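You operate a simulated robot arm through the tools that you are given. There is no shell and no other tool. Be economical: measure what you need, move in short steps, check, and stop when the job is done.

You run a simulated two-armed robot. Do the job below in one go: nothing can be reset, and whatever is moved stays where it is left.

TASK
Dry both damp leather shoes at the setting that the boot dryer names for leather.
Fine: warm air cracks leather; leave each on its grille till dry; dial off, then both on the oak bench.

It is judged by the outcome, as a careful person would: the job done as asked, and still so three seconds after it is handed in. It fails if anything else is knocked over, pushed out of place, dropped, spilled or broken.

THE ROBOT
Two 7-joint arms with fingered hands on one trunk that stands fixed in place. Base frame: the origin is at the foot of the trunk, x ahead of it, y to its left, z up. Units: mm, rad, N and s.
The left shoulder is at [99, 128, 1086], the right one opposite. Payload 5 kg a hand.
Tool frame (each hand has its own): the origin (TCP) lies between the finger pads and is the grasp point; the fingertips stand 37 mm ahead of it; z points along the fingers, y is the line along which they close. Largest opening 124 mm; the body of the gripper starts 43 mm behind the TCP. The gripper is a hand of 3 fingers: y runs from the thumb to the fingers, the wrist lies at [-21, -116, -203] in the tool frame.
Orientation is told as [roll, pitch, yaw] about the base's x, y, z axes, in that order, counted from this pose: with the fingers straight down and the wrist toward the robot, the tool's x, y and z point along [0, 1, 0], [1, 0, 0] and [0, 0, -1] of the base frame.

THE INTERFACE
- The arms move only by the tool step_arm. It takes "left_targets", "right_targets" or both (then of equal length, played together; a hand with none holds still); each is text: rows parted by semicolons, each of 6 numbers parted by spaces: the shift along the tool's x, y, z in mm, then the turn, a rotation vector about the tool's x, y, z in rad. In form: dx dy dz rx ry rz; .... A call has 1 to 12 rows; each row is the pose to reach, as a shift and turn from the pose commanded when the call began, along the tool's axes at that moment. A row lasts 0.2 s, in which the tool goes at most 50 mm and 0.15 rad; a call with a longer step from one row to the next is refused whole. Where a pose cannot be reached the arm comes as near as it can. A force on the tool above 40 N (or 10 N above the force at the start of the call, whichever is more), or a blocked arm, ends the call early, and 0.2 s more pass. In this call time passes only in rows, and 0.2 s behind the last. The reply holds the time, the measured pose of the TCP, the force on the tool along the base axes, the opening and the grip force, in the units named above and with some noise, with the torque about the TCP (base axes, N m) and any sound that the robot's microphone picked up.
- Cameras (640 x 400 px; columns grow to the right, rows downward): "scene" is now at [256.7, -46.9, 1255.5]; the picture's right is [-0.50, -0.87, 0.00], its down [-0.42, 0.24, -0.88] and it looks along [0.76, -0.44, -0.48] (base axes); focal length 287 px, centre (320, 200). "left" rides on the left gripper at [-72, -104, -154] in its tool frame; the picture's right is [-0.83, -0.26, 0.49], its down [0.51, -0.72, 0.47] and it looks along [0.23, 0.64, 0.73] (tool axes); focal length 243 px, centre (320, 200). "right" rides on the right gripper at [72, -104, -154] in its tool frame; the picture's right is [-0.83, 0.26, -0.49], its down [-0.51, -0.72, 0.47] and it looks along [-0.23, 0.64, 0.73] (tool axes); focal length 243 px, centre (320, 200). There is no depth. A picture from a camera that has moved, and an enlarged one, comes with that camera's place and axes in the base frame and with its lens.
- get_image(camera): a new picture of that camera. It takes no simulated time.
- raise_lower(by): slides the trunk up (or, below 0, down) by that many mm; the arms and the scene camera ride with it, the base frame stays. It gives what a move gives, with no picture.
- set_fingers(index, middle, thumb_bend, thumb_turn, hand): sets how far each is bent, from 0 (flat) to 1 (curled in); at 0.3 the hand is open as for a grip, at 0.7 the pads meet at the TCP. One left out holds its place. A second passes; each finger stops where it meets its share of the squeeze, and holds until it gets a number again. It is the only way to open and close the hand. It gives what a move gives, with no picture; readings hold the bend of each and the force on the fingers (four entries, about 0 where the hand has none), thumb and palm. thumb_turn goes from beside the hand (0) to across from the fingers (1), as for a grip.
- aim_head(pan, tilt): turns the head with the scene camera to pan (to the left, within 1.396 rad either way) and tilt (down, from -0.506 to 1.204), counted from straight ahead of the robot. It gives what a move gives.
- close_up(camera, box): a new picture of the part [left, top, right, bottom] of that camera's present view, enlarged. It takes no simulated time.
- sign_off(): hands the job in; it is judged then, once.

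Work in short steps. Places have to be worked out from the pictures, the camera data and where the tool is seen: move nearer, look again, correct. Check each grasp and each placing, and mend what went wrong. You have 120 turns and 94 pictures in all, those below and enlarged ones among them. Open the grippers and draw the arms clear of the work before you hand the job in, unless the task says otherwise; then end with one line.

The tools are called after "Call:" as a command line: name --argument value ..., lists and objects as JSON in quotes. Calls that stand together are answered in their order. step_arm: Moves the arms, as the interface text tells. Its arguments: {"type":"object","properties":{"left_targets":{"type":"string"},"right_targets":{"type":"string"}},"required":[]} The other tools are called the same way: raise_lower (by) slides the trunk up or down; set_fingers (index, middle, thumb_bend, thumb_turn, hand) moves the fingers one by one; aim_head (pan, tilt) turns the head that bears the scene camera; get_image (camera) takes a picture; close_up (camera, box) takes an enlarged picture of a part of a camera's view; sign_off () hands the job in.

At the start:

```text
t: 0.0
left_tool_pos: [594.3, -91.7, 1133.9]
left_ee_rot: [0.0, -0.001, 0.003]
left_contact_force: [-0.7, 0.2, 0.1]
left_wrist_torque: [0.0, -0.02, -0.02]
left_gripper_width: 123.6
left_grasp_force: 0.0
left_shape: jaw
left_bend: [0.3, 0.3, 0.3, 0.98]
left_finger forces: [0.0, 0.0, 0.0, 0.0, 0.0, 0.0]
right_tool_pos: [512.4, -654.8, 1152.0]
right_ee_rot: [0.0, 0.0, 0.001]
right_contact_force: [-0.4, -0.2, 0.5]
right_wrist_torque: [0.01, -0.02, -0.01]
right_gripper_width: 123.7
right_grasp_force: 0.1
right_shape: jaw
right_bend: [0.3, 0.3, 0.3, 0.98]
right_finger forces: [0.1, 0.0, 0.0, 0.0, 0.1, 0.0]
trunk travel left (down, up): [-275.0, 288.0]
head pan, tilt: [-0.525, 0.501]
```

scene: 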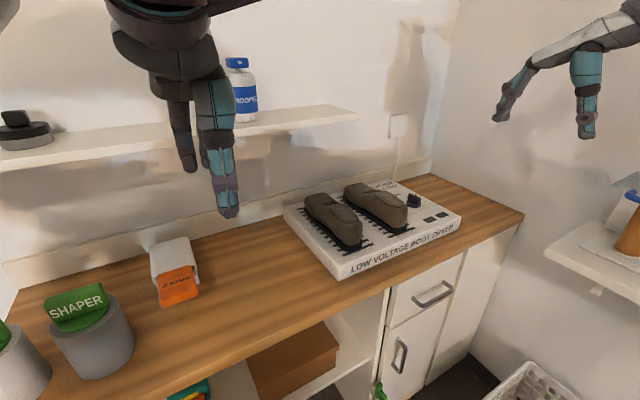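
right: 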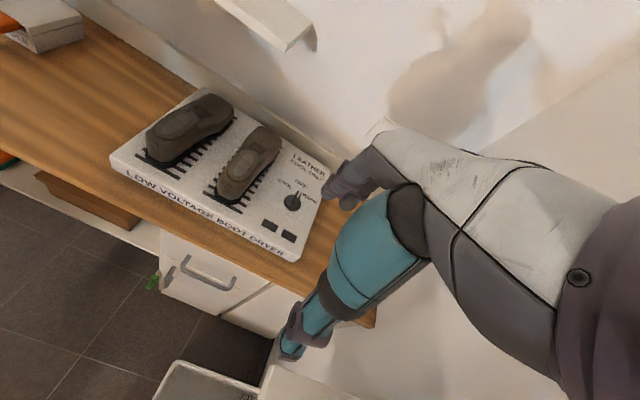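
left: 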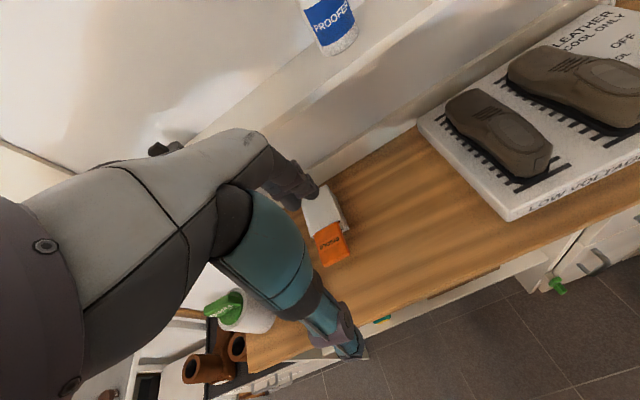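

The dryer carries two shoes, a dial and a label reading something like "LEATHER COOL ONLY". I'll enlarge the views of it.

Call:
close_up --camera "right" --box '[200, 120, 360, 270]'

Call:
close_up --camera "scene" --box '[270, 160, 480, 290]'

```text
2.67 times, centred on (280, 195) of right
camera zoom: at [407.7, -583.5, 1304.7], right [0.26, -0.83, 0.49], down [-0.72, -0.51, -0.47], along [0.64, -0.23, -0.73], focal length 647 px, centre (427, 213)
```

zoom: 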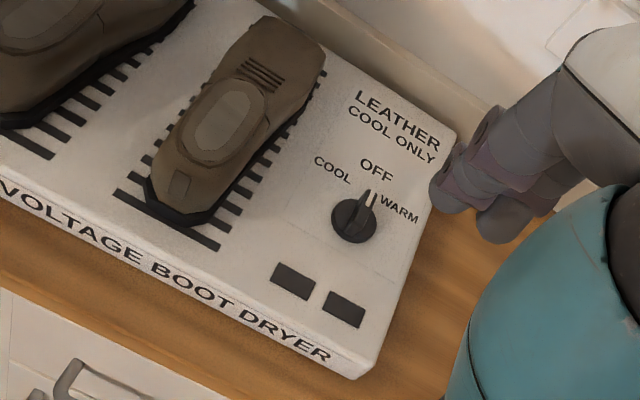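

```text
3.05 times, centred on (375, 225) of scene
camera zoom: at [256.7, -46.9, 1255.5], right [-0.5, -0.87, 0.0], down [-0.42, 0.24, -0.88], along [0.76, -0.44, -0.48], focal length 874 px, centre (152, 124)
```

zoom: 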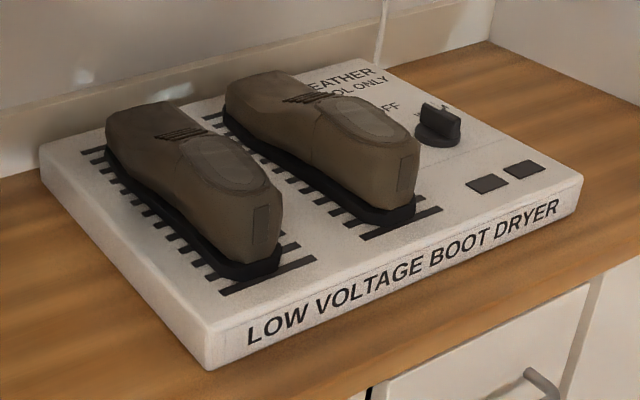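

The dial seems to sit at OFF, COOL is to the left and WARM to the right; the two dark windows are probably lamps. I'll look round for the oak bench and other details.

Call:
aim_head --pan 0.3 --tilt 0.7

Call:
get_image --camera "scene"

Call:
aim_head --pan -1.1 --tilt 0.7

Call:
get_image --camera "scene"

```text
t: 1.1
left_tool_pos: [593.2, -91.3, 1134.4]
left_ee_rot: [0.001, -0.001, 0.002]
left_contact_force: [-0.2, -0.1, -0.1]
left_wrist_torque: [0.02, 0.0, 0.0]
left_gripper_width: 123.8
left_grasp_force: 0.0
left_shape: jaw
left_bend: [0.3, 0.3, 0.3, 0.98]
left_finger forces: [0.0, 0.0, 0.1, 0.0, 0.1, 0.1]
right_tool_pos: [512.7, -654.8, 1150.7]
right_ee_rot: [0.0, 0.0, 0.001]
right_contact_force: [0.7, 1.0, 0.4]
right_wrist_torque: [0.04, 0.01, 0.03]
right_gripper_width: 123.6
right_grasp_force: 0.1
right_shape: jaw
right_bend: [0.3, 0.3, 0.3, 0.98]
right_finger forces: [0.1, 0.0, 0.1, 0.0, 0.0, 0.0]
trunk travel left (down, up): [-275.0, 288.0]
head pan, tilt: [0.3, 0.7]
```

```text
88 pictures are left
camera scene: at [259.1, 23.7, 1238.0], right [0.3, -0.96, 0.0], down [-0.62, -0.19, -0.77], along [0.73, 0.23, -0.64], focal length 287 px, centre (320, 200)
```

scene: 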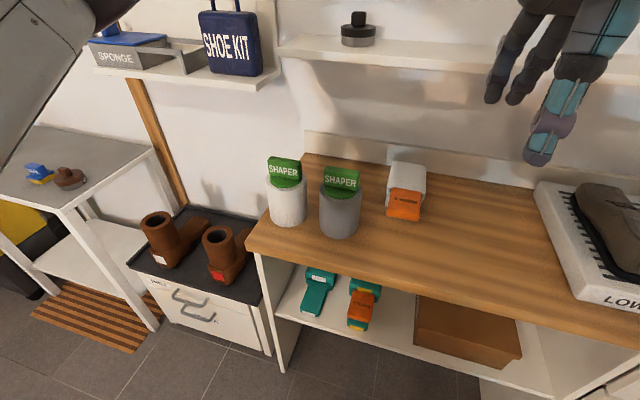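

```text
t: 2.7
left_tool_pos: [595.3, -91.0, 1133.6]
left_ee_rot: [-0.001, 0.0, 0.003]
left_contact_force: [-0.8, 0.0, 0.5]
left_wrist_torque: [0.01, -0.02, 0.02]
left_gripper_width: 123.8
left_grasp_force: 0.0
left_shape: jaw
left_bend: [0.3, 0.3, 0.3, 0.98]
left_finger forces: [0.0, 0.1, 0.1, 0.1, 0.1, 0.0]
right_tool_pos: [513.1, -655.8, 1150.6]
right_ee_rot: [0.001, 0.0, 0.002]
right_contact_force: [0.1, -0.7, -0.1]
right_wrist_torque: [-0.03, -0.03, -0.01]
right_gripper_width: 123.6
right_grasp_force: 0.1
right_shape: jaw
right_bend: [0.3, 0.3, 0.3, 0.98]
right_finger forces: [0.0, 0.0, 0.0, 0.0, 0.0, 0.0]
trunk travel left (down, up): [-275.0, 288.0]
head pan, tilt: [-1.1, 0.7]
```

```text
87 pictures are left
camera scene: at [216.6, -77.1, 1238.0], right [-0.89, -0.45, 0.0], down [-0.29, 0.57, -0.76], along [0.35, -0.68, -0.64], focal length 287 px, centre (320, 200)
```

scene: 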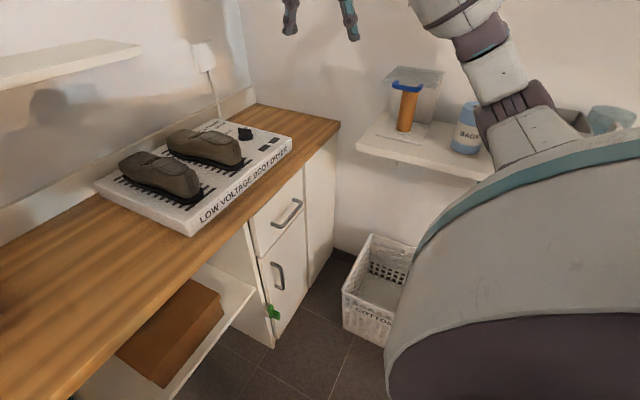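

The "oak bench" is the wooden worktop under the dryer, with clear space on it to the dryer's left. I estimate the dial near [742,-662,~870] and the shoes near y=-410 and y=-543, lying along x. I'll bring the right hand nearer with a -0.75 yaw and then look.

Call:
step_arm --right_targets "0 25 0 0 0 0.125; 0 50 0 0 0 0.25; 0 75 0 0 0 0.375; 5 100 10 0 0 0.5; 10 120 30 0 0 0.625; 15 140 50 0 0 0.75"

Call:
aim_head --pan -0.7 --tilt 0.6

Call:
get_image --camera "scene"

Call:
get_image --camera "right"

```text
t: 4.1
left_tool_pos: [596.2, -90.7, 1132.5]
left_ee_rot: [-0.003, 0.001, 0.002]
left_contact_force: [0.3, 1.0, -0.6]
left_wrist_torque: [-0.02, 0.01, 0.0]
left_gripper_width: 123.9
left_grasp_force: 0.1
left_shape: jaw
left_bend: [0.3, 0.3, 0.3, 0.98]
left_finger forces: [0.1, 0.0, 0.0, 0.0, 0.0, 0.0]
right_tool_pos: [655.8, -640.2, 1099.2]
right_ee_rot: [-0.003, -0.001, -0.75]
right_contact_force: [-0.4, -0.4, 0.0]
right_wrist_torque: [-0.04, 0.04, 0.03]
right_gripper_width: 123.8
right_grasp_force: 0.1
right_shape: jaw
right_bend: [0.3, 0.3, 0.3, 0.98]
right_finger forces: [0.0, 0.0, 0.1, 0.0, 0.1, 0.0]
trunk travel left (down, up): [-275.0, 288.0]
head pan, tilt: [-1.1, 0.7]
```

```text
t: 5.0
left_tool_pos: [594.4, -90.7, 1135.1]
left_ee_rot: [0.0, 0.001, 0.002]
left_contact_force: [-0.1, -0.1, -1.1]
left_wrist_torque: [-0.03, -0.04, 0.01]
left_gripper_width: 123.5
left_grasp_force: 0.0
left_shape: jaw
left_bend: [0.3, 0.3, 0.3, 0.98]
left_finger forces: [0.0, 0.1, 0.0, 0.0, 0.1, 0.0]
right_tool_pos: [654.4, -640.0, 1101.0]
right_ee_rot: [-0.001, 0.002, -0.749]
right_contact_force: [1.1, -0.2, 0.1]
right_wrist_torque: [0.0, 0.0, 0.02]
right_gripper_width: 123.6
right_grasp_force: 0.1
right_shape: jaw
right_bend: [0.3, 0.3, 0.3, 0.98]
right_finger forces: [0.0, 0.1, 0.0, 0.0, 0.0, 0.0]
trunk travel left (down, up): [-275.0, 288.0]
head pan, tilt: [-0.7, 0.6]
```

```text
86 pictures are left
camera scene: at [245.6, -58.4, 1246.6], right [-0.64, -0.76, 0.0], down [-0.43, 0.36, -0.82], along [0.63, -0.53, -0.57], focal length 287 px, centre (320, 200)
```

scene: 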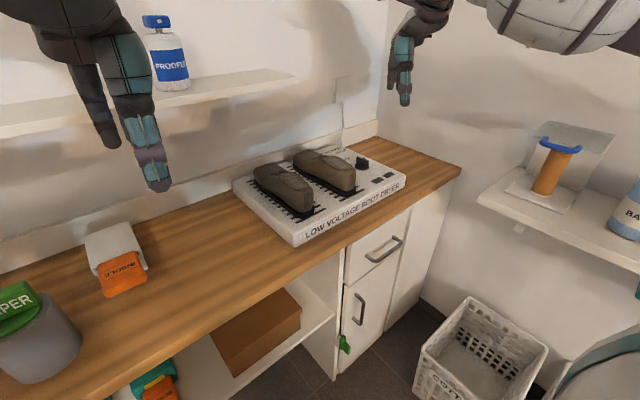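

```text
85 pictures are left
camera right: at [627.2, -516.7, 1254.2], right [-0.37, -0.79, 0.49], down [-0.87, 0.12, -0.47], along [0.31, -0.61, -0.73], focal length 243 px, centre (320, 200)
```

right: 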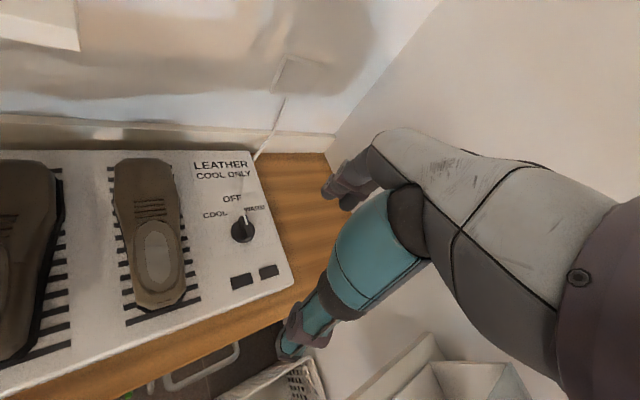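

I triangulate the dial at about [767,-668,837]. I'll enlarge the view to read the pointer and marks.

Call:
close_up --camera "right" --box '[180, 140, 300, 215]'

Call:
close_up --camera "right" --box '[180, 180, 308, 300]'

```text
5.33 times, centred on (240, 178) of right
camera zoom: at [627.2, -516.7, 1254.2], right [-0.37, -0.79, 0.49], down [-0.87, 0.12, -0.47], along [0.31, -0.61, -0.73], focal length 1294 px, centre (747, 320)
```

zoom: 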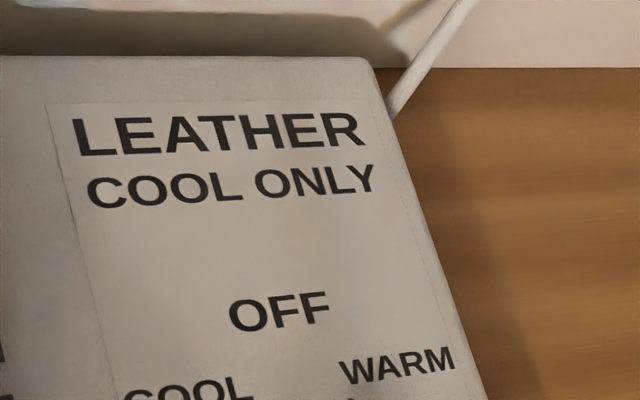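

```text
3.33 times, centred on (244, 240) of right
camera zoom: at [627.2, -516.7, 1254.2], right [-0.37, -0.79, 0.49], down [-0.87, 0.12, -0.47], along [0.31, -0.61, -0.73], focal length 809 px, centre (573, 67)
```

zoom: 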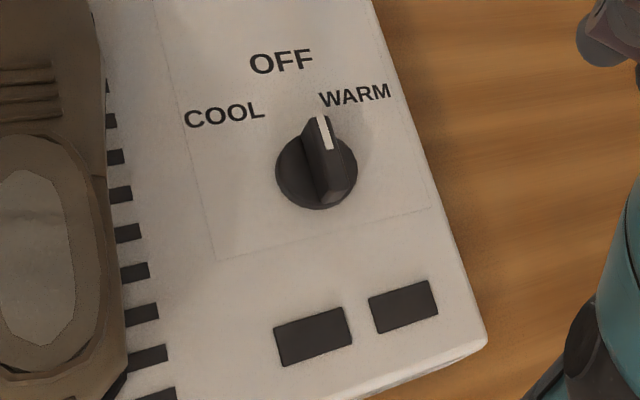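

The dial points at OFF (+x). COOL lies about 38–45° counter-clockwise from there. I'll narrow the right hand and bring it over the dial at z≈930, yaw -1.2.

Call:
set_fingers --hand "right" --index 0.45 --middle 0.45 --thumb_bend 0.45

Call:
step_arm --right_targets "9 17 20 0 0 0.075; 18 34 45 0 0 0.15; 28 51 75 0 0 0.225; 37 68 105 0 0 0.3; 46 85 138 0 0 0.375; 55 102 170 0 0 0.45"

Call:
get_image --camera "right"

Call:
close_up --camera "scene" --box '[220, 80, 460, 250]'

```text
t: 6.0
left_tool_pos: [594.5, -90.4, 1132.6]
left_ee_rot: [0.001, 0.002, 0.003]
left_contact_force: [0.7, -0.4, 0.1]
left_wrist_torque: [-0.01, 0.01, -0.05]
left_gripper_width: 123.8
left_grasp_force: 0.0
left_shape: jaw
left_bend: [0.3, 0.3, 0.3, 0.98]
left_finger forces: [0.0, 0.0, 0.0, 0.1, 0.1, 0.0]
right_tool_pos: [655.4, -639.6, 1102.0]
right_ee_rot: [0.0, 0.0, -0.748]
right_contact_force: [-0.2, 0.8, 0.7]
right_wrist_torque: [0.01, 0.02, 0.02]
right_gripper_width: 83.9
right_grasp_force: 0.0
right_shape: fingers
right_bend: [0.45, 0.45, 0.45, 0.98]
right_finger forces: [0.0, 0.0, 0.0, 0.1, 0.0, 0.0]
trunk travel left (down, up): [-275.0, 288.0]
head pan, tilt: [-0.7, 0.6]
```

```text
t: 7.3
left_tool_pos: [595.7, -91.0, 1133.2]
left_ee_rot: [-0.001, 0.001, 0.002]
left_contact_force: [-0.3, -0.5, -0.7]
left_wrist_torque: [0.0, 0.01, 0.02]
left_gripper_width: 123.9
left_grasp_force: 0.1
left_shape: jaw
left_bend: [0.3, 0.3, 0.3, 0.98]
left_finger forces: [0.1, 0.0, 0.0, 0.0, 0.0, 0.1]
right_tool_pos: [766.5, -667.3, 930.1]
right_ee_rot: [0.001, 0.0, -1.203]
right_contact_force: [-0.7, 0.2, -0.9]
right_wrist_torque: [-0.02, 0.0, -0.01]
right_gripper_width: 83.8
right_grasp_force: 0.1
right_shape: fingers
right_bend: [0.45, 0.45, 0.45, 0.98]
right_finger forces: [0.1, 0.0, 0.0, 0.2, 0.0, 0.0]
trunk travel left (down, up): [-275.0, 288.0]
head pan, tilt: [-0.7, 0.6]
```

```text
82 pictures are left
camera right: at [795.9, -544.1, 1083.6], right [-0.68, -0.55, 0.49], down [-0.73, 0.49, -0.47], along [0.02, -0.68, -0.73], focal length 243 px, centre (320, 200)
```

right: 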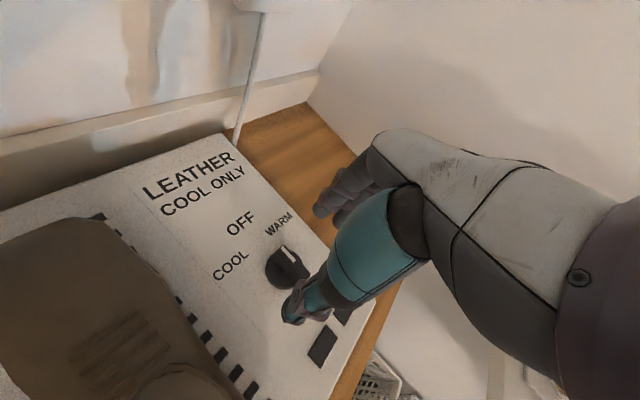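

```text
2.35 times, centred on (340, 165) of scene
camera zoom: at [247.4, -58.5, 1246.2], right [-0.64, -0.77, 0.0], down [-0.43, 0.36, -0.82], along [0.63, -0.53, -0.57], focal length 675 px, centre (273, 282)
```

zoom: 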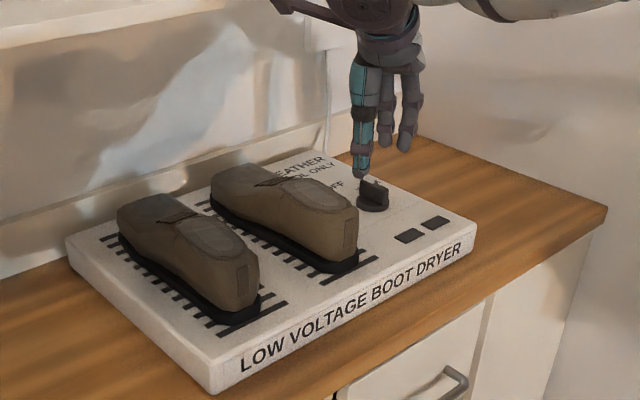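

The hand is straddling the dial area. I'll descend 48 mm and check the fingertips against the ridge.

Call:
step_arm --right_targets "0 0 16 0 0 0; 0 0 32 0 0 0; 0 0 48 0 0 0"

Call:
close_up --camera "right" --box '[190, 190, 390, 390]'

Call:
close_up --camera "scene" --box '[310, 100, 410, 190]'

```text
t: 8.2
left_tool_pos: [594.3, -91.8, 1134.6]
left_ee_rot: [0.0, 0.0, 0.0]
left_contact_force: [0.2, 0.4, 0.3]
left_wrist_torque: [0.0, 0.01, 0.04]
left_gripper_width: 123.7
left_grasp_force: 0.0
left_shape: jaw
left_bend: [0.3, 0.3, 0.3, 0.98]
left_finger forces: [0.1, 0.0, 0.1, 0.0, 0.1, 0.1]
right_tool_pos: [765.5, -668.0, 883.0]
right_ee_rot: [-0.001, -0.001, -1.199]
right_contact_force: [0.5, -0.3, 0.4]
right_wrist_torque: [-0.01, 0.0, -0.01]
right_gripper_width: 83.9
right_grasp_force: 0.0
right_shape: fingers
right_bend: [0.45, 0.45, 0.45, 0.98]
right_finger forces: [0.1, 0.1, 0.0, 0.0, 0.0, 0.0]
trunk travel left (down, up): [-275.0, 288.0]
head pan, tilt: [-0.7, 0.6]
```

```text
2.00 times, centred on (290, 290) of right
camera zoom: at [794.7, -545.4, 1036.6], right [-0.68, -0.55, 0.49], down [-0.73, 0.49, -0.47], along [0.02, -0.68, -0.73], focal length 485 px, centre (380, 20)
```

zoom: 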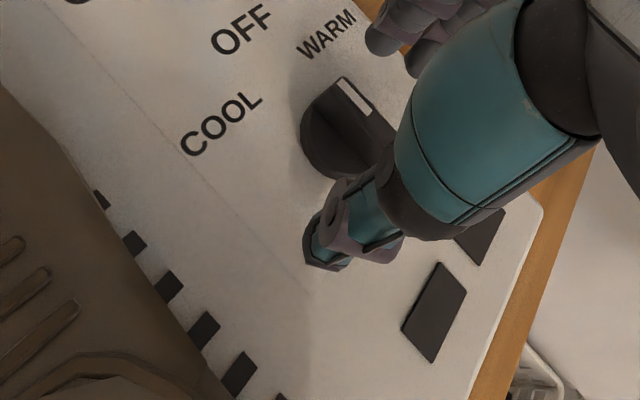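

```text
4.44 times, centred on (360, 145) of scene
camera zoom: at [245.7, -58.5, 1246.6], right [-0.64, -0.77, 0.0], down [-0.43, 0.36, -0.82], along [0.63, -0.53, -0.57], focal length 1275 px, centre (142, 444)
```

zoom: 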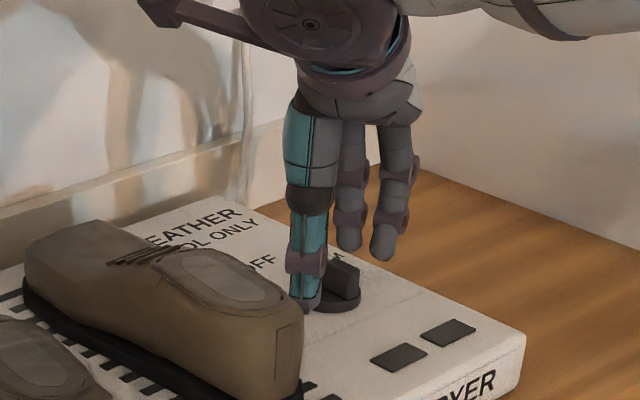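

The thumb is on the left of the knob and the fingers on the right, with tips near z≈846. I'll lower another 10 mm, centre it, and close gently.

Call:
step_arm --right_targets "2 -2 6 0 0 0; 4 -2 11 0 0 0"

Call:
set_fingers --hand "right" --index 0.58 --middle 0.58 --thumb_bend 0.58

Call:
close_up --camera "right" --box '[190, 190, 390, 390]'

Call:
close_up --camera "scene" --box '[310, 100, 410, 190]'

```text
t: 8.8
left_tool_pos: [594.9, -90.6, 1132.7]
left_ee_rot: [0.0, 0.001, 0.001]
left_contact_force: [-0.6, 0.3, -0.9]
left_wrist_torque: [0.0, 0.01, -0.03]
left_gripper_width: 123.8
left_grasp_force: 0.2
left_shape: jaw
left_bend: [0.3, 0.3, 0.3, 0.98]
left_finger forces: [0.0, 0.0, 0.0, 0.1, 0.0, 0.0]
right_tool_pos: [768.9, -665.5, 872.6]
right_ee_rot: [-0.001, 0.0, -1.198]
right_contact_force: [0.5, 0.0, 0.2]
right_wrist_torque: [0.01, -0.03, -0.03]
right_gripper_width: 83.8
right_grasp_force: 0.0
right_shape: fingers
right_bend: [0.45, 0.45, 0.45, 0.98]
right_finger forces: [0.0, 0.1, 0.0, 0.0, 0.0, 0.0]
trunk travel left (down, up): [-275.0, 288.0]
head pan, tilt: [-0.7, 0.6]
```

```text
t: 9.8
left_tool_pos: [595.1, -91.7, 1134.8]
left_ee_rot: [0.001, 0.001, 0.001]
left_contact_force: [0.6, 0.2, 0.2]
left_wrist_torque: [-0.01, 0.0, -0.02]
left_gripper_width: 123.7
left_grasp_force: 0.0
left_shape: jaw
left_bend: [0.3, 0.3, 0.3, 0.98]
left_finger forces: [0.0, 0.0, 0.1, 0.1, 0.1, 0.1]
right_tool_pos: [767.9, -663.7, 871.8]
right_ee_rot: [0.0, 0.001, -1.199]
right_contact_force: [0.1, 0.4, 0.8]
right_wrist_torque: [-0.02, 0.03, 0.03]
right_gripper_width: 47.0
right_grasp_force: 0.4
right_shape: fingers
right_bend: [0.57, 0.57, 0.57, 0.98]
right_finger forces: [0.3, 0.0, 0.0, 0.1, 0.0, 0.1]
trunk travel left (down, up): [-275.0, 288.0]
head pan, tilt: [-0.7, 0.6]
```

```text
2.00 times, centred on (290, 290) of right
camera zoom: at [797.2, -541.9, 1026.3], right [-0.68, -0.55, 0.49], down [-0.73, 0.49, -0.47], along [0.02, -0.68, -0.73], focal length 485 px, centre (380, 20)
```

zoom: 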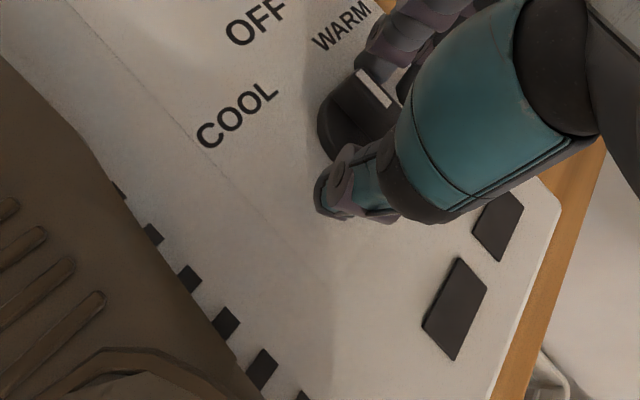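

```text
4.44 times, centred on (360, 145) of scene
camera zoom: at [245.6, -58.3, 1246.6], right [-0.64, -0.77, 0.0], down [-0.43, 0.36, -0.83], along [0.63, -0.53, -0.56], focal length 1275 px, centre (142, 444)
```

zoom: 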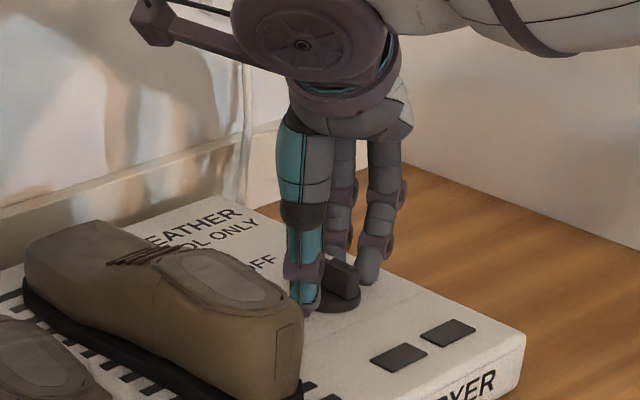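

The thumb and fingers sit either side of the ridge. I'll close on it.

Call:
set_fingers --hand "right" --index 0.67 --middle 0.67 --thumb_bend 0.67

Call:
close_up --camera "right" --box '[190, 190, 390, 390]'

```text
t: 10.8
left_tool_pos: [594.0, -92.3, 1134.2]
left_ee_rot: [0.0, 0.0, 0.003]
left_contact_force: [-0.2, 0.2, 0.1]
left_wrist_torque: [0.02, -0.03, 0.02]
left_gripper_width: 123.6
left_grasp_force: 0.1
left_shape: jaw
left_bend: [0.3, 0.3, 0.3, 0.98]
left_finger forces: [0.0, 0.1, 0.0, 0.1, 0.0, 0.0]
right_tool_pos: [767.1, -665.6, 872.9]
right_ee_rot: [0.002, 0.0, -1.198]
right_contact_force: [3.2, -14.0, 8.1]
right_wrist_torque: [-0.72, -0.18, -0.04]
right_gripper_width: 23.6
right_grasp_force: 9.5
right_shape: fingers
right_bend: [0.62, 0.62, 0.67, 0.98]
right_finger forces: [9.1, 9.0, 0.0, 0.0, 0.1, 0.0]
trunk travel left (down, up): [-275.0, 288.0]
head pan, tilt: [-0.7, 0.6]
```

```text
2.00 times, centred on (290, 290) of right
camera zoom: at [796.9, -542.8, 1026.8], right [-0.68, -0.55, 0.49], down [-0.73, 0.49, -0.47], along [0.02, -0.68, -0.73], focal length 485 px, centre (380, 20)
```

zoom: 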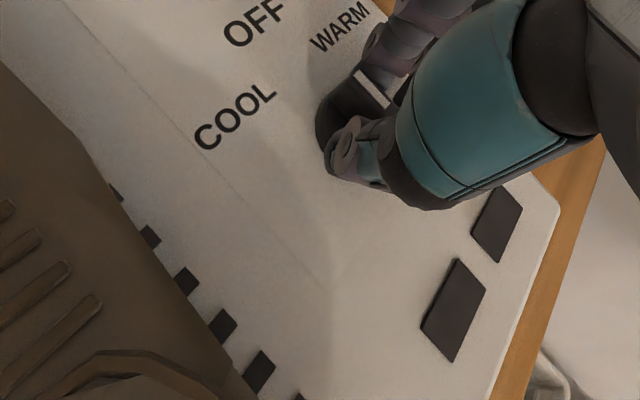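

The fingers press on the ridge but the thumb does not yet oppose them. I'll close the thumb further to balance.

Call:
set_fingers --hand "right" --thumb_bend 0.76

Call:
close_up --camera "right" --box '[190, 190, 390, 390]'

```text
t: 11.8
left_tool_pos: [593.7, -91.1, 1134.5]
left_ee_rot: [0.001, -0.001, 0.003]
left_contact_force: [-0.5, 0.4, 0.2]
left_wrist_torque: [0.01, 0.0, -0.02]
left_gripper_width: 123.6
left_grasp_force: 0.1
left_shape: jaw
left_bend: [0.3, 0.3, 0.3, 0.98]
left_finger forces: [0.0, 0.1, 0.1, 0.1, 0.0, 0.0]
right_tool_pos: [767.6, -665.5, 873.0]
right_ee_rot: [0.001, 0.002, -1.197]
right_contact_force: [-0.6, -8.2, 7.0]
right_wrist_torque: [-0.56, -0.06, -0.04]
right_gripper_width: 15.7
right_grasp_force: 12.5
right_shape: fingers
right_bend: [0.62, 0.62, 0.73, 0.97]
right_finger forces: [10.9, 8.7, 0.0, 0.1, 6.3, 0.1]
trunk travel left (down, up): [-275.0, 288.0]
head pan, tilt: [-0.7, 0.6]
```

```text
2.00 times, centred on (290, 290) of right
camera zoom: at [796.6, -542.0, 1026.8], right [-0.68, -0.55, 0.49], down [-0.73, 0.49, -0.47], along [0.02, -0.68, -0.73], focal length 485 px, centre (380, 20)
```

zoom: 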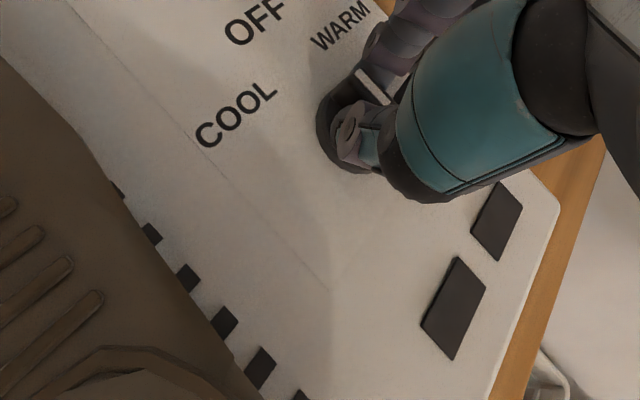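

Now it is pinched. I'll turn it counter-clockwise in steps and watch forces and sound.

Call:
step_arm --right_targets "0 0 0 0 0 -0.1; 0 0 0 0 0 -0.2; 0 0 0 0 0 -0.3; 0 0 0 0 0 -0.4"

Call:
close_up --camera "right" --box '[190, 190, 390, 390]'

```text
t: 12.8
left_tool_pos: [592.5, -90.8, 1134.2]
left_ee_rot: [0.001, -0.002, 0.003]
left_contact_force: [-0.4, 0.0, -0.4]
left_wrist_torque: [0.03, 0.04, 0.0]
left_gripper_width: 123.4
left_grasp_force: 0.2
left_shape: jaw
left_bend: [0.3, 0.3, 0.3, 0.98]
left_finger forces: [0.0, 0.0, 0.0, 0.0, 0.1, 0.1]
right_tool_pos: [767.6, -667.3, 872.9]
right_ee_rot: [0.001, -0.002, -0.799]
right_contact_force: [-2.8, -10.3, 10.3]
right_wrist_torque: [-0.69, -0.17, -0.05]
right_gripper_width: 14.9
right_grasp_force: 14.8
right_shape: fingers
right_bend: [0.62, 0.62, 0.73, 0.97]
right_finger forces: [11.0, 11.0, 0.0, 0.0, 7.5, 0.1]
trunk travel left (down, up): [-275.0, 288.0]
head pan, tilt: [-0.7, 0.6]
```

```text
2.00 times, centred on (290, 290) of right
camera zoom: at [745.4, -541.3, 1026.5], right [-0.41, -0.77, 0.49], down [-0.87, 0.16, -0.47], along [0.28, -0.62, -0.73], focal length 485 px, centre (380, 20)
```

zoom: 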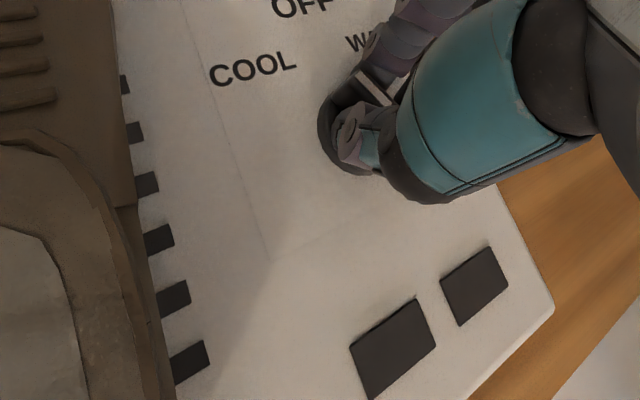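

The knob is turning with the hand (about +23°). I'll continue by 0.32 rad.

Call:
step_arm --right_targets "0 0 0 0 0 -0.11; 0 0 0 0 0 -0.22; 0 0 0 0 0 -0.32"

Call:
close_up --camera "right" --box '[190, 150, 390, 350]'

```text
t: 13.6
left_tool_pos: [592.7, -91.6, 1134.3]
left_ee_rot: [-0.001, -0.001, 0.002]
left_contact_force: [0.1, -0.4, 0.6]
left_wrist_torque: [0.01, -0.01, 0.03]
left_gripper_width: 123.4
left_grasp_force: 0.1
left_shape: jaw
left_bend: [0.3, 0.3, 0.3, 0.98]
left_finger forces: [0.0, 0.1, 0.0, 0.0, 0.1, 0.0]
right_tool_pos: [766.9, -666.8, 872.5]
right_ee_rot: [0.003, -0.004, -0.477]
right_contact_force: [0.0, -12.5, 12.3]
right_wrist_torque: [-0.6, -0.37, -0.04]
right_gripper_width: 14.6
right_grasp_force: 16.4
right_shape: fingers
right_bend: [0.62, 0.62, 0.72, 0.98]
right_finger forces: [13.9, 11.3, 0.0, 0.0, 7.9, 0.0]
trunk travel left (down, up): [-275.0, 288.0]
head pan, tilt: [-0.7, 0.6]
```

```text
2.00 times, centred on (290, 250) of right
camera zoom: at [706.8, -554.1, 1026.2], right [-0.15, -0.86, 0.49], down [-0.87, -0.12, -0.47], along [0.47, -0.5, -0.73], focal length 485 px, centre (380, 100)
```

zoom: 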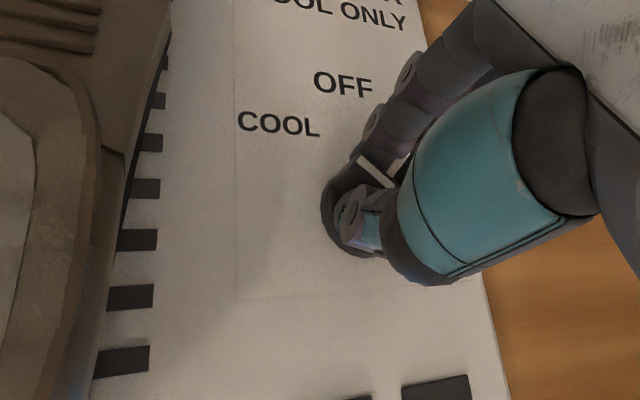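

The pointer seems to head for COOL. I'll open the hand and check pointer and lamps.

Call:
set_fingers --hand "right" --index 0.5 --middle 0.5 --thumb_bend 0.5

Call:
step_arm --right_targets "0 0 -25 0 0 0; 0 0 -60 0 0 0; 0 -30 -100 0 0 0; 0 -70 -125 0 0 0"

Call:
get_image --camera "right"

Call:
close_up --camera "scene" --box '[220, 120, 420, 250]'

```text
t: 14.6
left_tool_pos: [594.5, -91.2, 1134.4]
left_ee_rot: [0.0, 0.001, 0.001]
left_contact_force: [0.9, -0.2, -0.4]
left_wrist_torque: [-0.03, 0.0, -0.01]
left_gripper_width: 123.6
left_grasp_force: 0.3
left_shape: jaw
left_bend: [0.3, 0.3, 0.3, 0.98]
left_finger forces: [0.0, 0.0, 0.1, 0.0, 0.1, 0.0]
right_tool_pos: [767.0, -665.4, 870.4]
right_ee_rot: [-0.001, 0.001, -0.48]
right_contact_force: [-0.3, 0.0, -0.7]
right_wrist_torque: [0.0, -0.02, -0.01]
right_gripper_width: 67.0
right_grasp_force: 0.0
right_shape: fingers
right_bend: [0.5, 0.5, 0.5, 0.98]
right_finger forces: [0.0, 0.1, 0.0, 0.0, 0.0, 0.0]
trunk travel left (down, up): [-275.0, 288.0]
head pan, tilt: [-0.7, 0.6]
```

```text
t: 15.6
left_tool_pos: [592.6, -91.3, 1134.8]
left_ee_rot: [0.0, -0.001, 0.001]
left_contact_force: [-0.6, -0.1, -0.7]
left_wrist_torque: [-0.02, 0.0, 0.0]
left_gripper_width: 123.5
left_grasp_force: 0.1
left_shape: jaw
left_bend: [0.3, 0.3, 0.3, 0.98]
left_finger forces: [0.0, 0.0, 0.1, 0.0, 0.0, 0.0]
right_tool_pos: [705.5, -634.2, 998.2]
right_ee_rot: [0.0, 0.0, -0.477]
right_contact_force: [0.0, 0.3, -0.6]
right_wrist_torque: [0.0, 0.0, -0.04]
right_gripper_width: 67.4
right_grasp_force: 0.0
right_shape: fingers
right_bend: [0.5, 0.5, 0.5, 0.98]
right_finger forces: [0.1, 0.0, 0.0, 0.0, 0.0, 0.1]
trunk travel left (down, up): [-275.0, 288.0]
head pan, tilt: [-0.7, 0.6]
```

```text
72 pictures are left
camera right: at [645.8, -522.6, 1151.5], right [-0.15, -0.86, 0.49], down [-0.87, -0.12, -0.47], along [0.46, -0.5, -0.73], focal length 243 px, centre (320, 200)
```

right: 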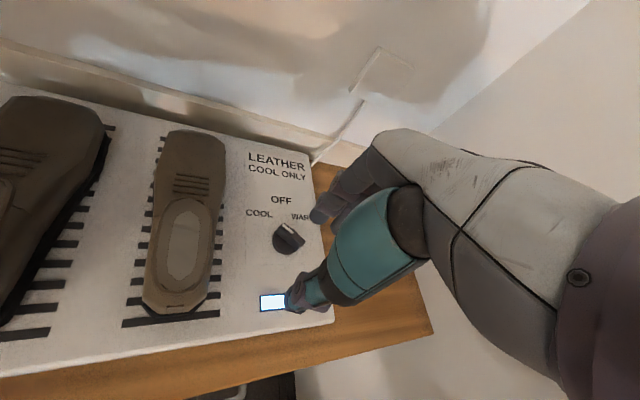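

```text
3.08 times, centred on (320, 185) of scene
camera zoom: at [244.6, -58.2, 1246.9], right [-0.64, -0.77, 0.0], down [-0.43, 0.36, -0.83], along [0.63, -0.53, -0.56], focal length 883 px, centre (320, 246)
```

zoom: 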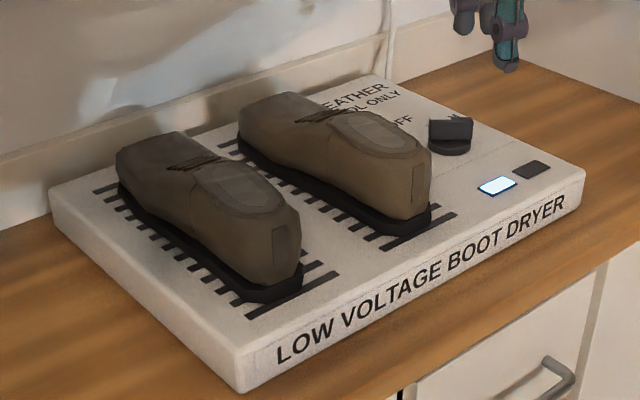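

The left lamp is lit blue-white. I'll enlarge the lamps and pointer.

Call:
close_up --camera "right" --box '[230, 190, 340, 330]'

Call:
close_up --camera "scene" --box '[345, 150, 415, 195]'

```text
2.86 times, centred on (285, 260) of right
camera zoom: at [645.8, -522.6, 1151.5], right [-0.15, -0.86, 0.49], down [-0.87, -0.12, -0.47], along [0.46, -0.5, -0.73], focal length 693 px, centre (420, 29)
```

zoom: 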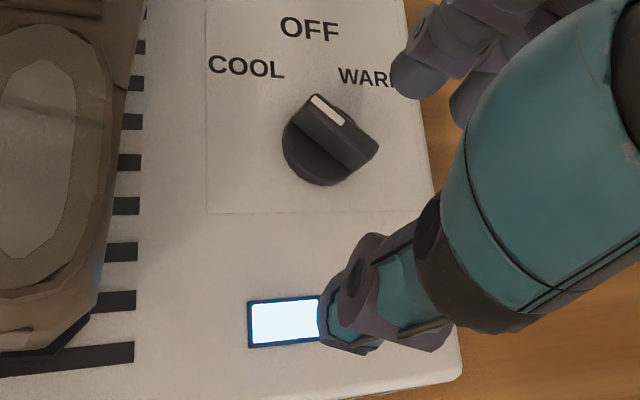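

```text
8.89 times, centred on (380, 172) of scene
camera zoom: at [244.6, -58.2, 1246.9], right [-0.64, -0.77, 0.0], down [-0.43, 0.36, -0.83], along [0.63, -0.53, -0.56], focal length 2550 px, centre (-213, 444)
```

zoom: 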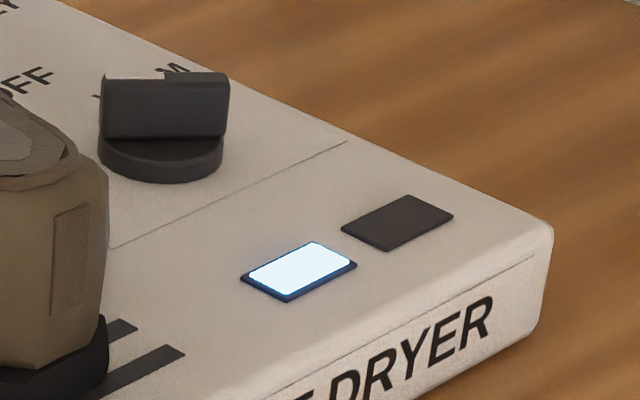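

Dial at COOL, blue lamp on. While it dries, I'll draw the left arm aside and back the right hand off so both lamps show.

Call:
step_arm --left_targets "40 0 0 0 0 0; 80 0 0 0 0 0; 120 0 0 0 0 0; 160 0 0 0 0 0; 200 0 0 0 0 0; 200 0 0 0 0 0; 200 0 0 0 0 0; 200 0 0 0 0 0; 200 0 0 0 0 0; 200 0 0 0 0 0" --right_targets "10 -20 -20 0 0 0; 20 -40 -40 0 0 0; 30 -50 -50 0 0 0; 30 -50 -50 0 0 0; 30 -50 -50 0 0 0; 30 -50 -50 0 0 0; 30 -50 -50 0 0 0; 30 -50 -50 0 0 0; 30 -50 -50 0 0 0; 30 -50 -50 0 0 0"

Call:
close_up --camera "scene" --box '[220, 120, 420, 250]'

```text
t: 17.8
left_tool_pos: [592.2, 109.6, 1136.0]
left_ee_rot: [0.0, -0.001, 0.002]
left_contact_force: [0.3, -0.6, -0.7]
left_wrist_torque: [0.01, -0.03, -0.01]
left_gripper_width: 123.6
left_grasp_force: 0.1
left_shape: jaw
left_bend: [0.3, 0.3, 0.3, 0.98]
left_finger forces: [0.0, 0.1, 0.1, 0.0, 0.0, 0.1]
right_tool_pos: [675.9, -585.7, 1047.1]
right_ee_rot: [0.0, -0.001, -0.479]
right_contact_force: [0.4, 0.1, -0.4]
right_wrist_torque: [-0.01, -0.03, 0.0]
right_gripper_width: 67.2
right_grasp_force: 0.1
right_shape: fingers
right_bend: [0.5, 0.5, 0.5, 0.98]
right_finger forces: [0.0, 0.0, 0.0, 0.0, 0.0, 0.1]
trunk travel left (down, up): [-275.0, 288.0]
head pan, tilt: [-0.7, 0.6]
```

```text
3.08 times, centred on (320, 185) of scene
camera zoom: at [245.5, -58.1, 1246.7], right [-0.64, -0.77, 0.0], down [-0.43, 0.36, -0.83], along [0.63, -0.53, -0.56], focal length 883 px, centre (320, 246)
```

zoom: 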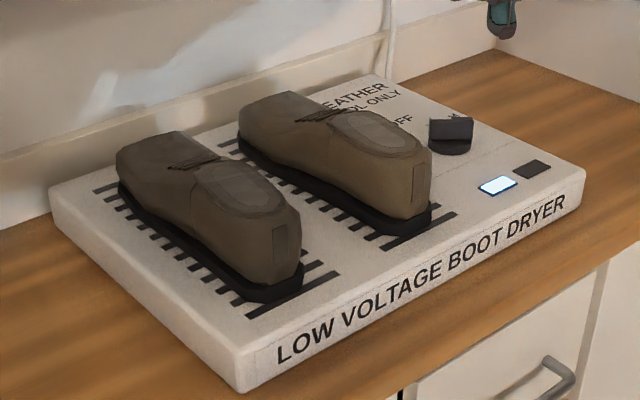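

Still running with the second lamp dark. I'll hold and wait.

Call:
step_arm --right_targets "0 0 0 0 0 0; 0 0 0 0 0 0; 0 0 0 0 0 0; 0 0 0 0 0 0; 0 0 0 0 0 0; 0 0 0 0 0 0; 0 0 0 0 0 0; 0 0 0 0 0 0; 0 0 0 0 0 0; 0 0 0 0 0 0; 0 0 0 0 0 0; 0 0 0 0 0 0"

Call:
step_arm --right_targets "0 0 0 0 0 0; 0 0 0 0 0 0; 0 0 0 0 0 0; 0 0 0 0 0 0; 0 0 0 0 0 0; 0 0 0 0 0 0; 0 0 0 0 0 0; 0 0 0 0 0 0; 0 0 0 0 0 0; 0 0 0 0 0 0; 0 0 0 0 0 0; 0 0 0 0 0 0"

Call:
close_up --camera "scene" --box '[220, 120, 420, 250]'

```text
t: 20.4
left_tool_pos: [592.9, 107.6, 1137.0]
left_ee_rot: [-0.002, 0.0, 0.001]
left_contact_force: [0.3, -0.6, -0.3]
left_wrist_torque: [-0.02, 0.04, -0.01]
left_gripper_width: 123.6
left_grasp_force: 0.0
left_shape: jaw
left_bend: [0.3, 0.3, 0.3, 0.98]
left_finger forces: [0.0, 0.0, 0.0, 0.0, 0.0, 0.0]
right_tool_pos: [675.5, -585.2, 1046.2]
right_ee_rot: [0.0, 0.0, -0.478]
right_contact_force: [0.1, 0.3, -0.1]
right_wrist_torque: [0.0, 0.03, 0.02]
right_gripper_width: 67.4
right_grasp_force: 0.0
right_shape: fingers
right_bend: [0.5, 0.5, 0.5, 0.98]
right_finger forces: [0.0, 0.0, 0.1, 0.0, 0.1, 0.1]
trunk travel left (down, up): [-275.0, 288.0]
head pan, tilt: [-0.7, 0.6]
```

```text
t: 22.9
left_tool_pos: [594.2, 108.7, 1136.0]
left_ee_rot: [0.0, 0.001, 0.002]
left_contact_force: [0.5, -0.4, 0.0]
left_wrist_torque: [-0.02, 0.0, 0.01]
left_gripper_width: 123.8
left_grasp_force: 0.0
left_shape: jaw
left_bend: [0.3, 0.3, 0.3, 0.98]
left_finger forces: [0.2, 0.0, 0.0, 0.1, 0.0, 0.1]
right_tool_pos: [675.8, -585.4, 1046.6]
right_ee_rot: [-0.001, 0.0, -0.478]
right_contact_force: [-0.4, -0.6, 0.2]
right_wrist_torque: [-0.01, 0.02, 0.02]
right_gripper_width: 67.6
right_grasp_force: 0.1
right_shape: fingers
right_bend: [0.5, 0.5, 0.5, 0.98]
right_finger forces: [0.0, 0.0, 0.0, 0.0, 0.0, 0.0]
trunk travel left (down, up): [-275.0, 288.0]
head pan, tilt: [-0.7, 0.6]
```

```text
3.08 times, centred on (320, 185) of scene
camera zoom: at [245.6, -58.3, 1246.7], right [-0.64, -0.77, 0.0], down [-0.43, 0.36, -0.83], along [0.63, -0.53, -0.56], focal length 883 px, centre (320, 246)
```

zoom: 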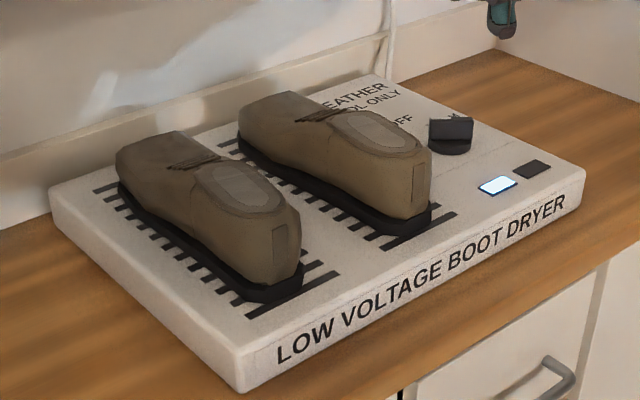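

The leather is visibly lightening as it dries. I'll wait on until the colour stops changing.

Call:
step_arm --right_targets "0 0 0 0 0 0; 0 0 0 0 0 0; 0 0 0 0 0 0; 0 0 0 0 0 0; 0 0 0 0 0 0; 0 0 0 0 0 0; 0 0 0 0 0 0; 0 0 0 0 0 0; 0 0 0 0 0 0; 0 0 0 0 0 0; 0 0 0 0 0 0; 0 0 0 0 0 0"

Call:
step_arm --right_targets "0 0 0 0 0 0; 0 0 0 0 0 0; 0 0 0 0 0 0; 0 0 0 0 0 0; 0 0 0 0 0 0; 0 0 0 0 0 0; 0 0 0 0 0 0; 0 0 0 0 0 0; 0 0 0 0 0 0; 0 0 0 0 0 0; 0 0 0 0 0 0; 0 0 0 0 0 0"

Call:
step_arm --right_targets "0 0 0 0 0 0; 0 0 0 0 0 0; 0 0 0 0 0 0; 0 0 0 0 0 0; 0 0 0 0 0 0; 0 0 0 0 0 0; 0 0 0 0 0 0; 0 0 0 0 0 0; 0 0 0 0 0 0; 0 0 0 0 0 0; 0 0 0 0 0 0; 0 0 0 0 0 0"

Call:
close_up --camera "scene" --box '[220, 120, 420, 250]'

```text
t: 25.6
left_tool_pos: [592.5, 109.3, 1135.3]
left_ee_rot: [0.0, 0.0, 0.001]
left_contact_force: [-1.2, 0.4, -0.2]
left_wrist_torque: [-0.02, -0.03, 0.02]
left_gripper_width: 123.6
left_grasp_force: 0.0
left_shape: jaw
left_bend: [0.3, 0.3, 0.3, 0.98]
left_finger forces: [0.1, 0.1, 0.0, 0.1, 0.1, 0.0]
right_tool_pos: [675.3, -585.2, 1047.5]
right_ee_rot: [0.0, 0.001, -0.48]
right_contact_force: [-0.3, -0.3, 0.4]
right_wrist_torque: [-0.02, -0.02, 0.04]
right_gripper_width: 67.7
right_grasp_force: 0.1
right_shape: fingers
right_bend: [0.5, 0.5, 0.5, 0.98]
right_finger forces: [0.0, 0.0, 0.0, 0.1, 0.1, 0.0]
trunk travel left (down, up): [-275.0, 288.0]
head pan, tilt: [-0.7, 0.6]
```

```text
t: 28.1
left_tool_pos: [591.4, 108.6, 1136.2]
left_ee_rot: [0.0, 0.002, 0.002]
left_contact_force: [-0.1, 0.8, 0.0]
left_wrist_torque: [0.01, -0.03, 0.0]
left_gripper_width: 123.8
left_grasp_force: 0.1
left_shape: jaw
left_bend: [0.3, 0.3, 0.3, 0.98]
left_finger forces: [0.0, 0.1, 0.1, 0.0, 0.0, 0.0]
right_tool_pos: [676.1, -586.0, 1047.4]
right_ee_rot: [0.0, -0.001, -0.478]
right_contact_force: [-0.1, 0.4, -0.1]
right_wrist_torque: [-0.01, 0.01, 0.01]
right_gripper_width: 67.5
right_grasp_force: 0.1
right_shape: fingers
right_bend: [0.5, 0.5, 0.5, 0.98]
right_finger forces: [0.0, 0.0, 0.1, 0.1, 0.1, 0.0]
trunk travel left (down, up): [-275.0, 288.0]
head pan, tilt: [-0.7, 0.6]
```

```text
t: 30.8
left_tool_pos: [593.1, 109.2, 1135.8]
left_ee_rot: [-0.002, 0.0, 0.002]
left_contact_force: [0.3, 1.2, 0.7]
left_wrist_torque: [-0.01, 0.04, 0.03]
left_gripper_width: 123.8
left_grasp_force: 0.0
left_shape: jaw
left_bend: [0.3, 0.3, 0.3, 0.98]
left_finger forces: [0.1, 0.0, 0.1, 0.0, 0.1, 0.0]
right_tool_pos: [674.7, -584.8, 1047.3]
right_ee_rot: [0.0, 0.0, -0.478]
right_contact_force: [0.4, -0.3, -0.6]
right_wrist_torque: [0.02, -0.01, -0.04]
right_gripper_width: 67.4
right_grasp_force: 0.0
right_shape: fingers
right_bend: [0.5, 0.5, 0.5, 0.98]
right_finger forces: [0.0, 0.0, 0.1, 0.1, 0.1, 0.0]
trunk travel left (down, up): [-275.0, 288.0]
head pan, tilt: [-0.7, 0.6]
```

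```text
3.08 times, centred on (320, 185) of scene
camera zoom: at [245.6, -58.3, 1246.7], right [-0.64, -0.77, 0.0], down [-0.43, 0.36, -0.83], along [0.63, -0.53, -0.56], focal length 883 px, centre (320, 246)
```

zoom: 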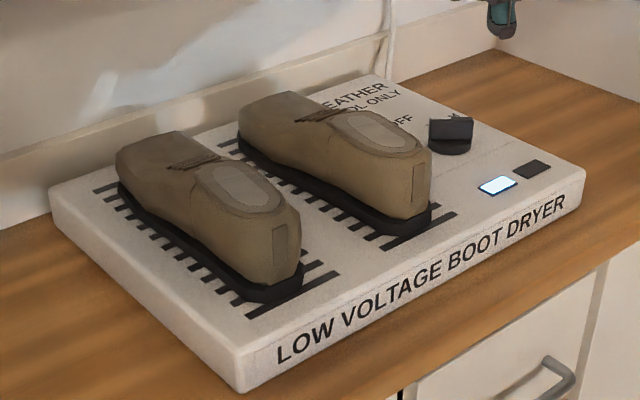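

Lighter again; the blue lamp is still lit. I'll keep waiting.

Call:
step_arm --right_targets "0 0 0 0 0 0; 0 0 0 0 0 0; 0 0 0 0 0 0; 0 0 0 0 0 0; 0 0 0 0 0 0; 0 0 0 0 0 0; 0 0 0 0 0 0; 0 0 0 0 0 0; 0 0 0 0 0 0; 0 0 0 0 0 0; 0 0 0 0 0 0; 0 0 0 0 0 0"

Call:
step_arm --right_targets "0 0 0 0 0 0; 0 0 0 0 0 0; 0 0 0 0 0 0; 0 0 0 0 0 0; 0 0 0 0 0 0; 0 0 0 0 0 0; 0 0 0 0 0 0; 0 0 0 0 0 0; 0 0 0 0 0 0; 0 0 0 0 0 0; 0 0 0 0 0 0; 0 0 0 0 0 0"

Call:
step_arm --right_targets "0 0 0 0 0 0; 0 0 0 0 0 0; 0 0 0 0 0 0; 0 0 0 0 0 0; 0 0 0 0 0 0; 0 0 0 0 0 0; 0 0 0 0 0 0; 0 0 0 0 0 0; 0 0 0 0 0 0; 0 0 0 0 0 0; 0 0 0 0 0 0; 0 0 0 0 0 0"

Call:
close_up --camera "scene" --box '[220, 120, 420, 250]'

```text
t: 33.4
left_tool_pos: [593.0, 108.5, 1136.9]
left_ee_rot: [0.0, -0.002, 0.002]
left_contact_force: [0.5, 0.2, -0.4]
left_wrist_torque: [0.03, -0.02, 0.0]
left_gripper_width: 123.8
left_grasp_force: 0.0
left_shape: jaw
left_bend: [0.3, 0.3, 0.3, 0.98]
left_finger forces: [0.1, 0.0, 0.0, 0.0, 0.0, 0.1]
right_tool_pos: [676.0, -586.0, 1046.8]
right_ee_rot: [-0.001, 0.001, -0.478]
right_contact_force: [0.2, -0.1, -0.9]
right_wrist_torque: [0.01, 0.0, 0.01]
right_gripper_width: 67.2
right_grasp_force: 0.2
right_shape: fingers
right_bend: [0.5, 0.5, 0.5, 0.98]
right_finger forces: [0.0, 0.0, 0.1, 0.1, 0.1, 0.0]
trunk travel left (down, up): [-275.0, 288.0]
head pan, tilt: [-0.7, 0.6]
```

```text
t: 36.0
left_tool_pos: [593.3, 108.5, 1137.0]
left_ee_rot: [0.0, -0.001, 0.002]
left_contact_force: [-0.2, -0.1, -0.5]
left_wrist_torque: [0.04, -0.01, -0.03]
left_gripper_width: 123.9
left_grasp_force: 0.1
left_shape: jaw
left_bend: [0.3, 0.3, 0.3, 0.98]
left_finger forces: [0.0, 0.0, 0.0, 0.0, 0.1, 0.0]
right_tool_pos: [675.6, -585.6, 1046.7]
right_ee_rot: [-0.001, 0.0, -0.477]
right_contact_force: [0.1, -0.2, 0.5]
right_wrist_torque: [-0.03, 0.0, 0.0]
right_gripper_width: 67.4
right_grasp_force: 0.0
right_shape: fingers
right_bend: [0.5, 0.5, 0.5, 0.98]
right_finger forces: [0.0, 0.0, 0.0, 0.0, 0.0, 0.1]
trunk travel left (down, up): [-275.0, 288.0]
head pan, tilt: [-0.7, 0.6]
```

```text
t: 38.5
left_tool_pos: [593.0, 109.1, 1135.6]
left_ee_rot: [-0.001, 0.001, 0.004]
left_contact_force: [-0.4, 0.2, 0.4]
left_wrist_torque: [-0.01, -0.01, 0.02]
left_gripper_width: 123.7
left_grasp_force: 0.2
left_shape: jaw
left_bend: [0.3, 0.3, 0.3, 0.98]
left_finger forces: [0.0, 0.0, 0.0, 0.1, 0.0, 0.0]
right_tool_pos: [675.5, -585.5, 1047.1]
right_ee_rot: [0.0, 0.0, -0.477]
right_contact_force: [0.1, 0.6, -0.6]
right_wrist_torque: [-0.02, -0.01, 0.0]
right_gripper_width: 67.2
right_grasp_force: 0.1
right_shape: fingers
right_bend: [0.5, 0.5, 0.5, 0.98]
right_finger forces: [0.1, 0.0, 0.0, 0.0, 0.1, 0.0]
trunk travel left (down, up): [-275.0, 288.0]
head pan, tilt: [-0.7, 0.6]
```

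```text
3.08 times, centred on (320, 185) of scene
camera zoom: at [245.6, -58.3, 1246.7], right [-0.64, -0.77, 0.0], down [-0.43, 0.36, -0.83], along [0.63, -0.53, -0.56], focal length 883 px, centre (320, 246)
```

zoom: 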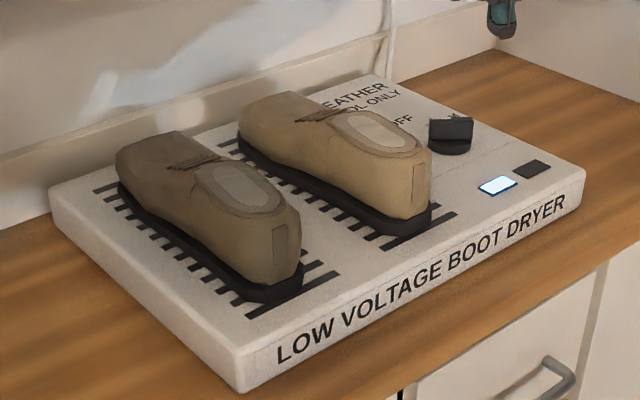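

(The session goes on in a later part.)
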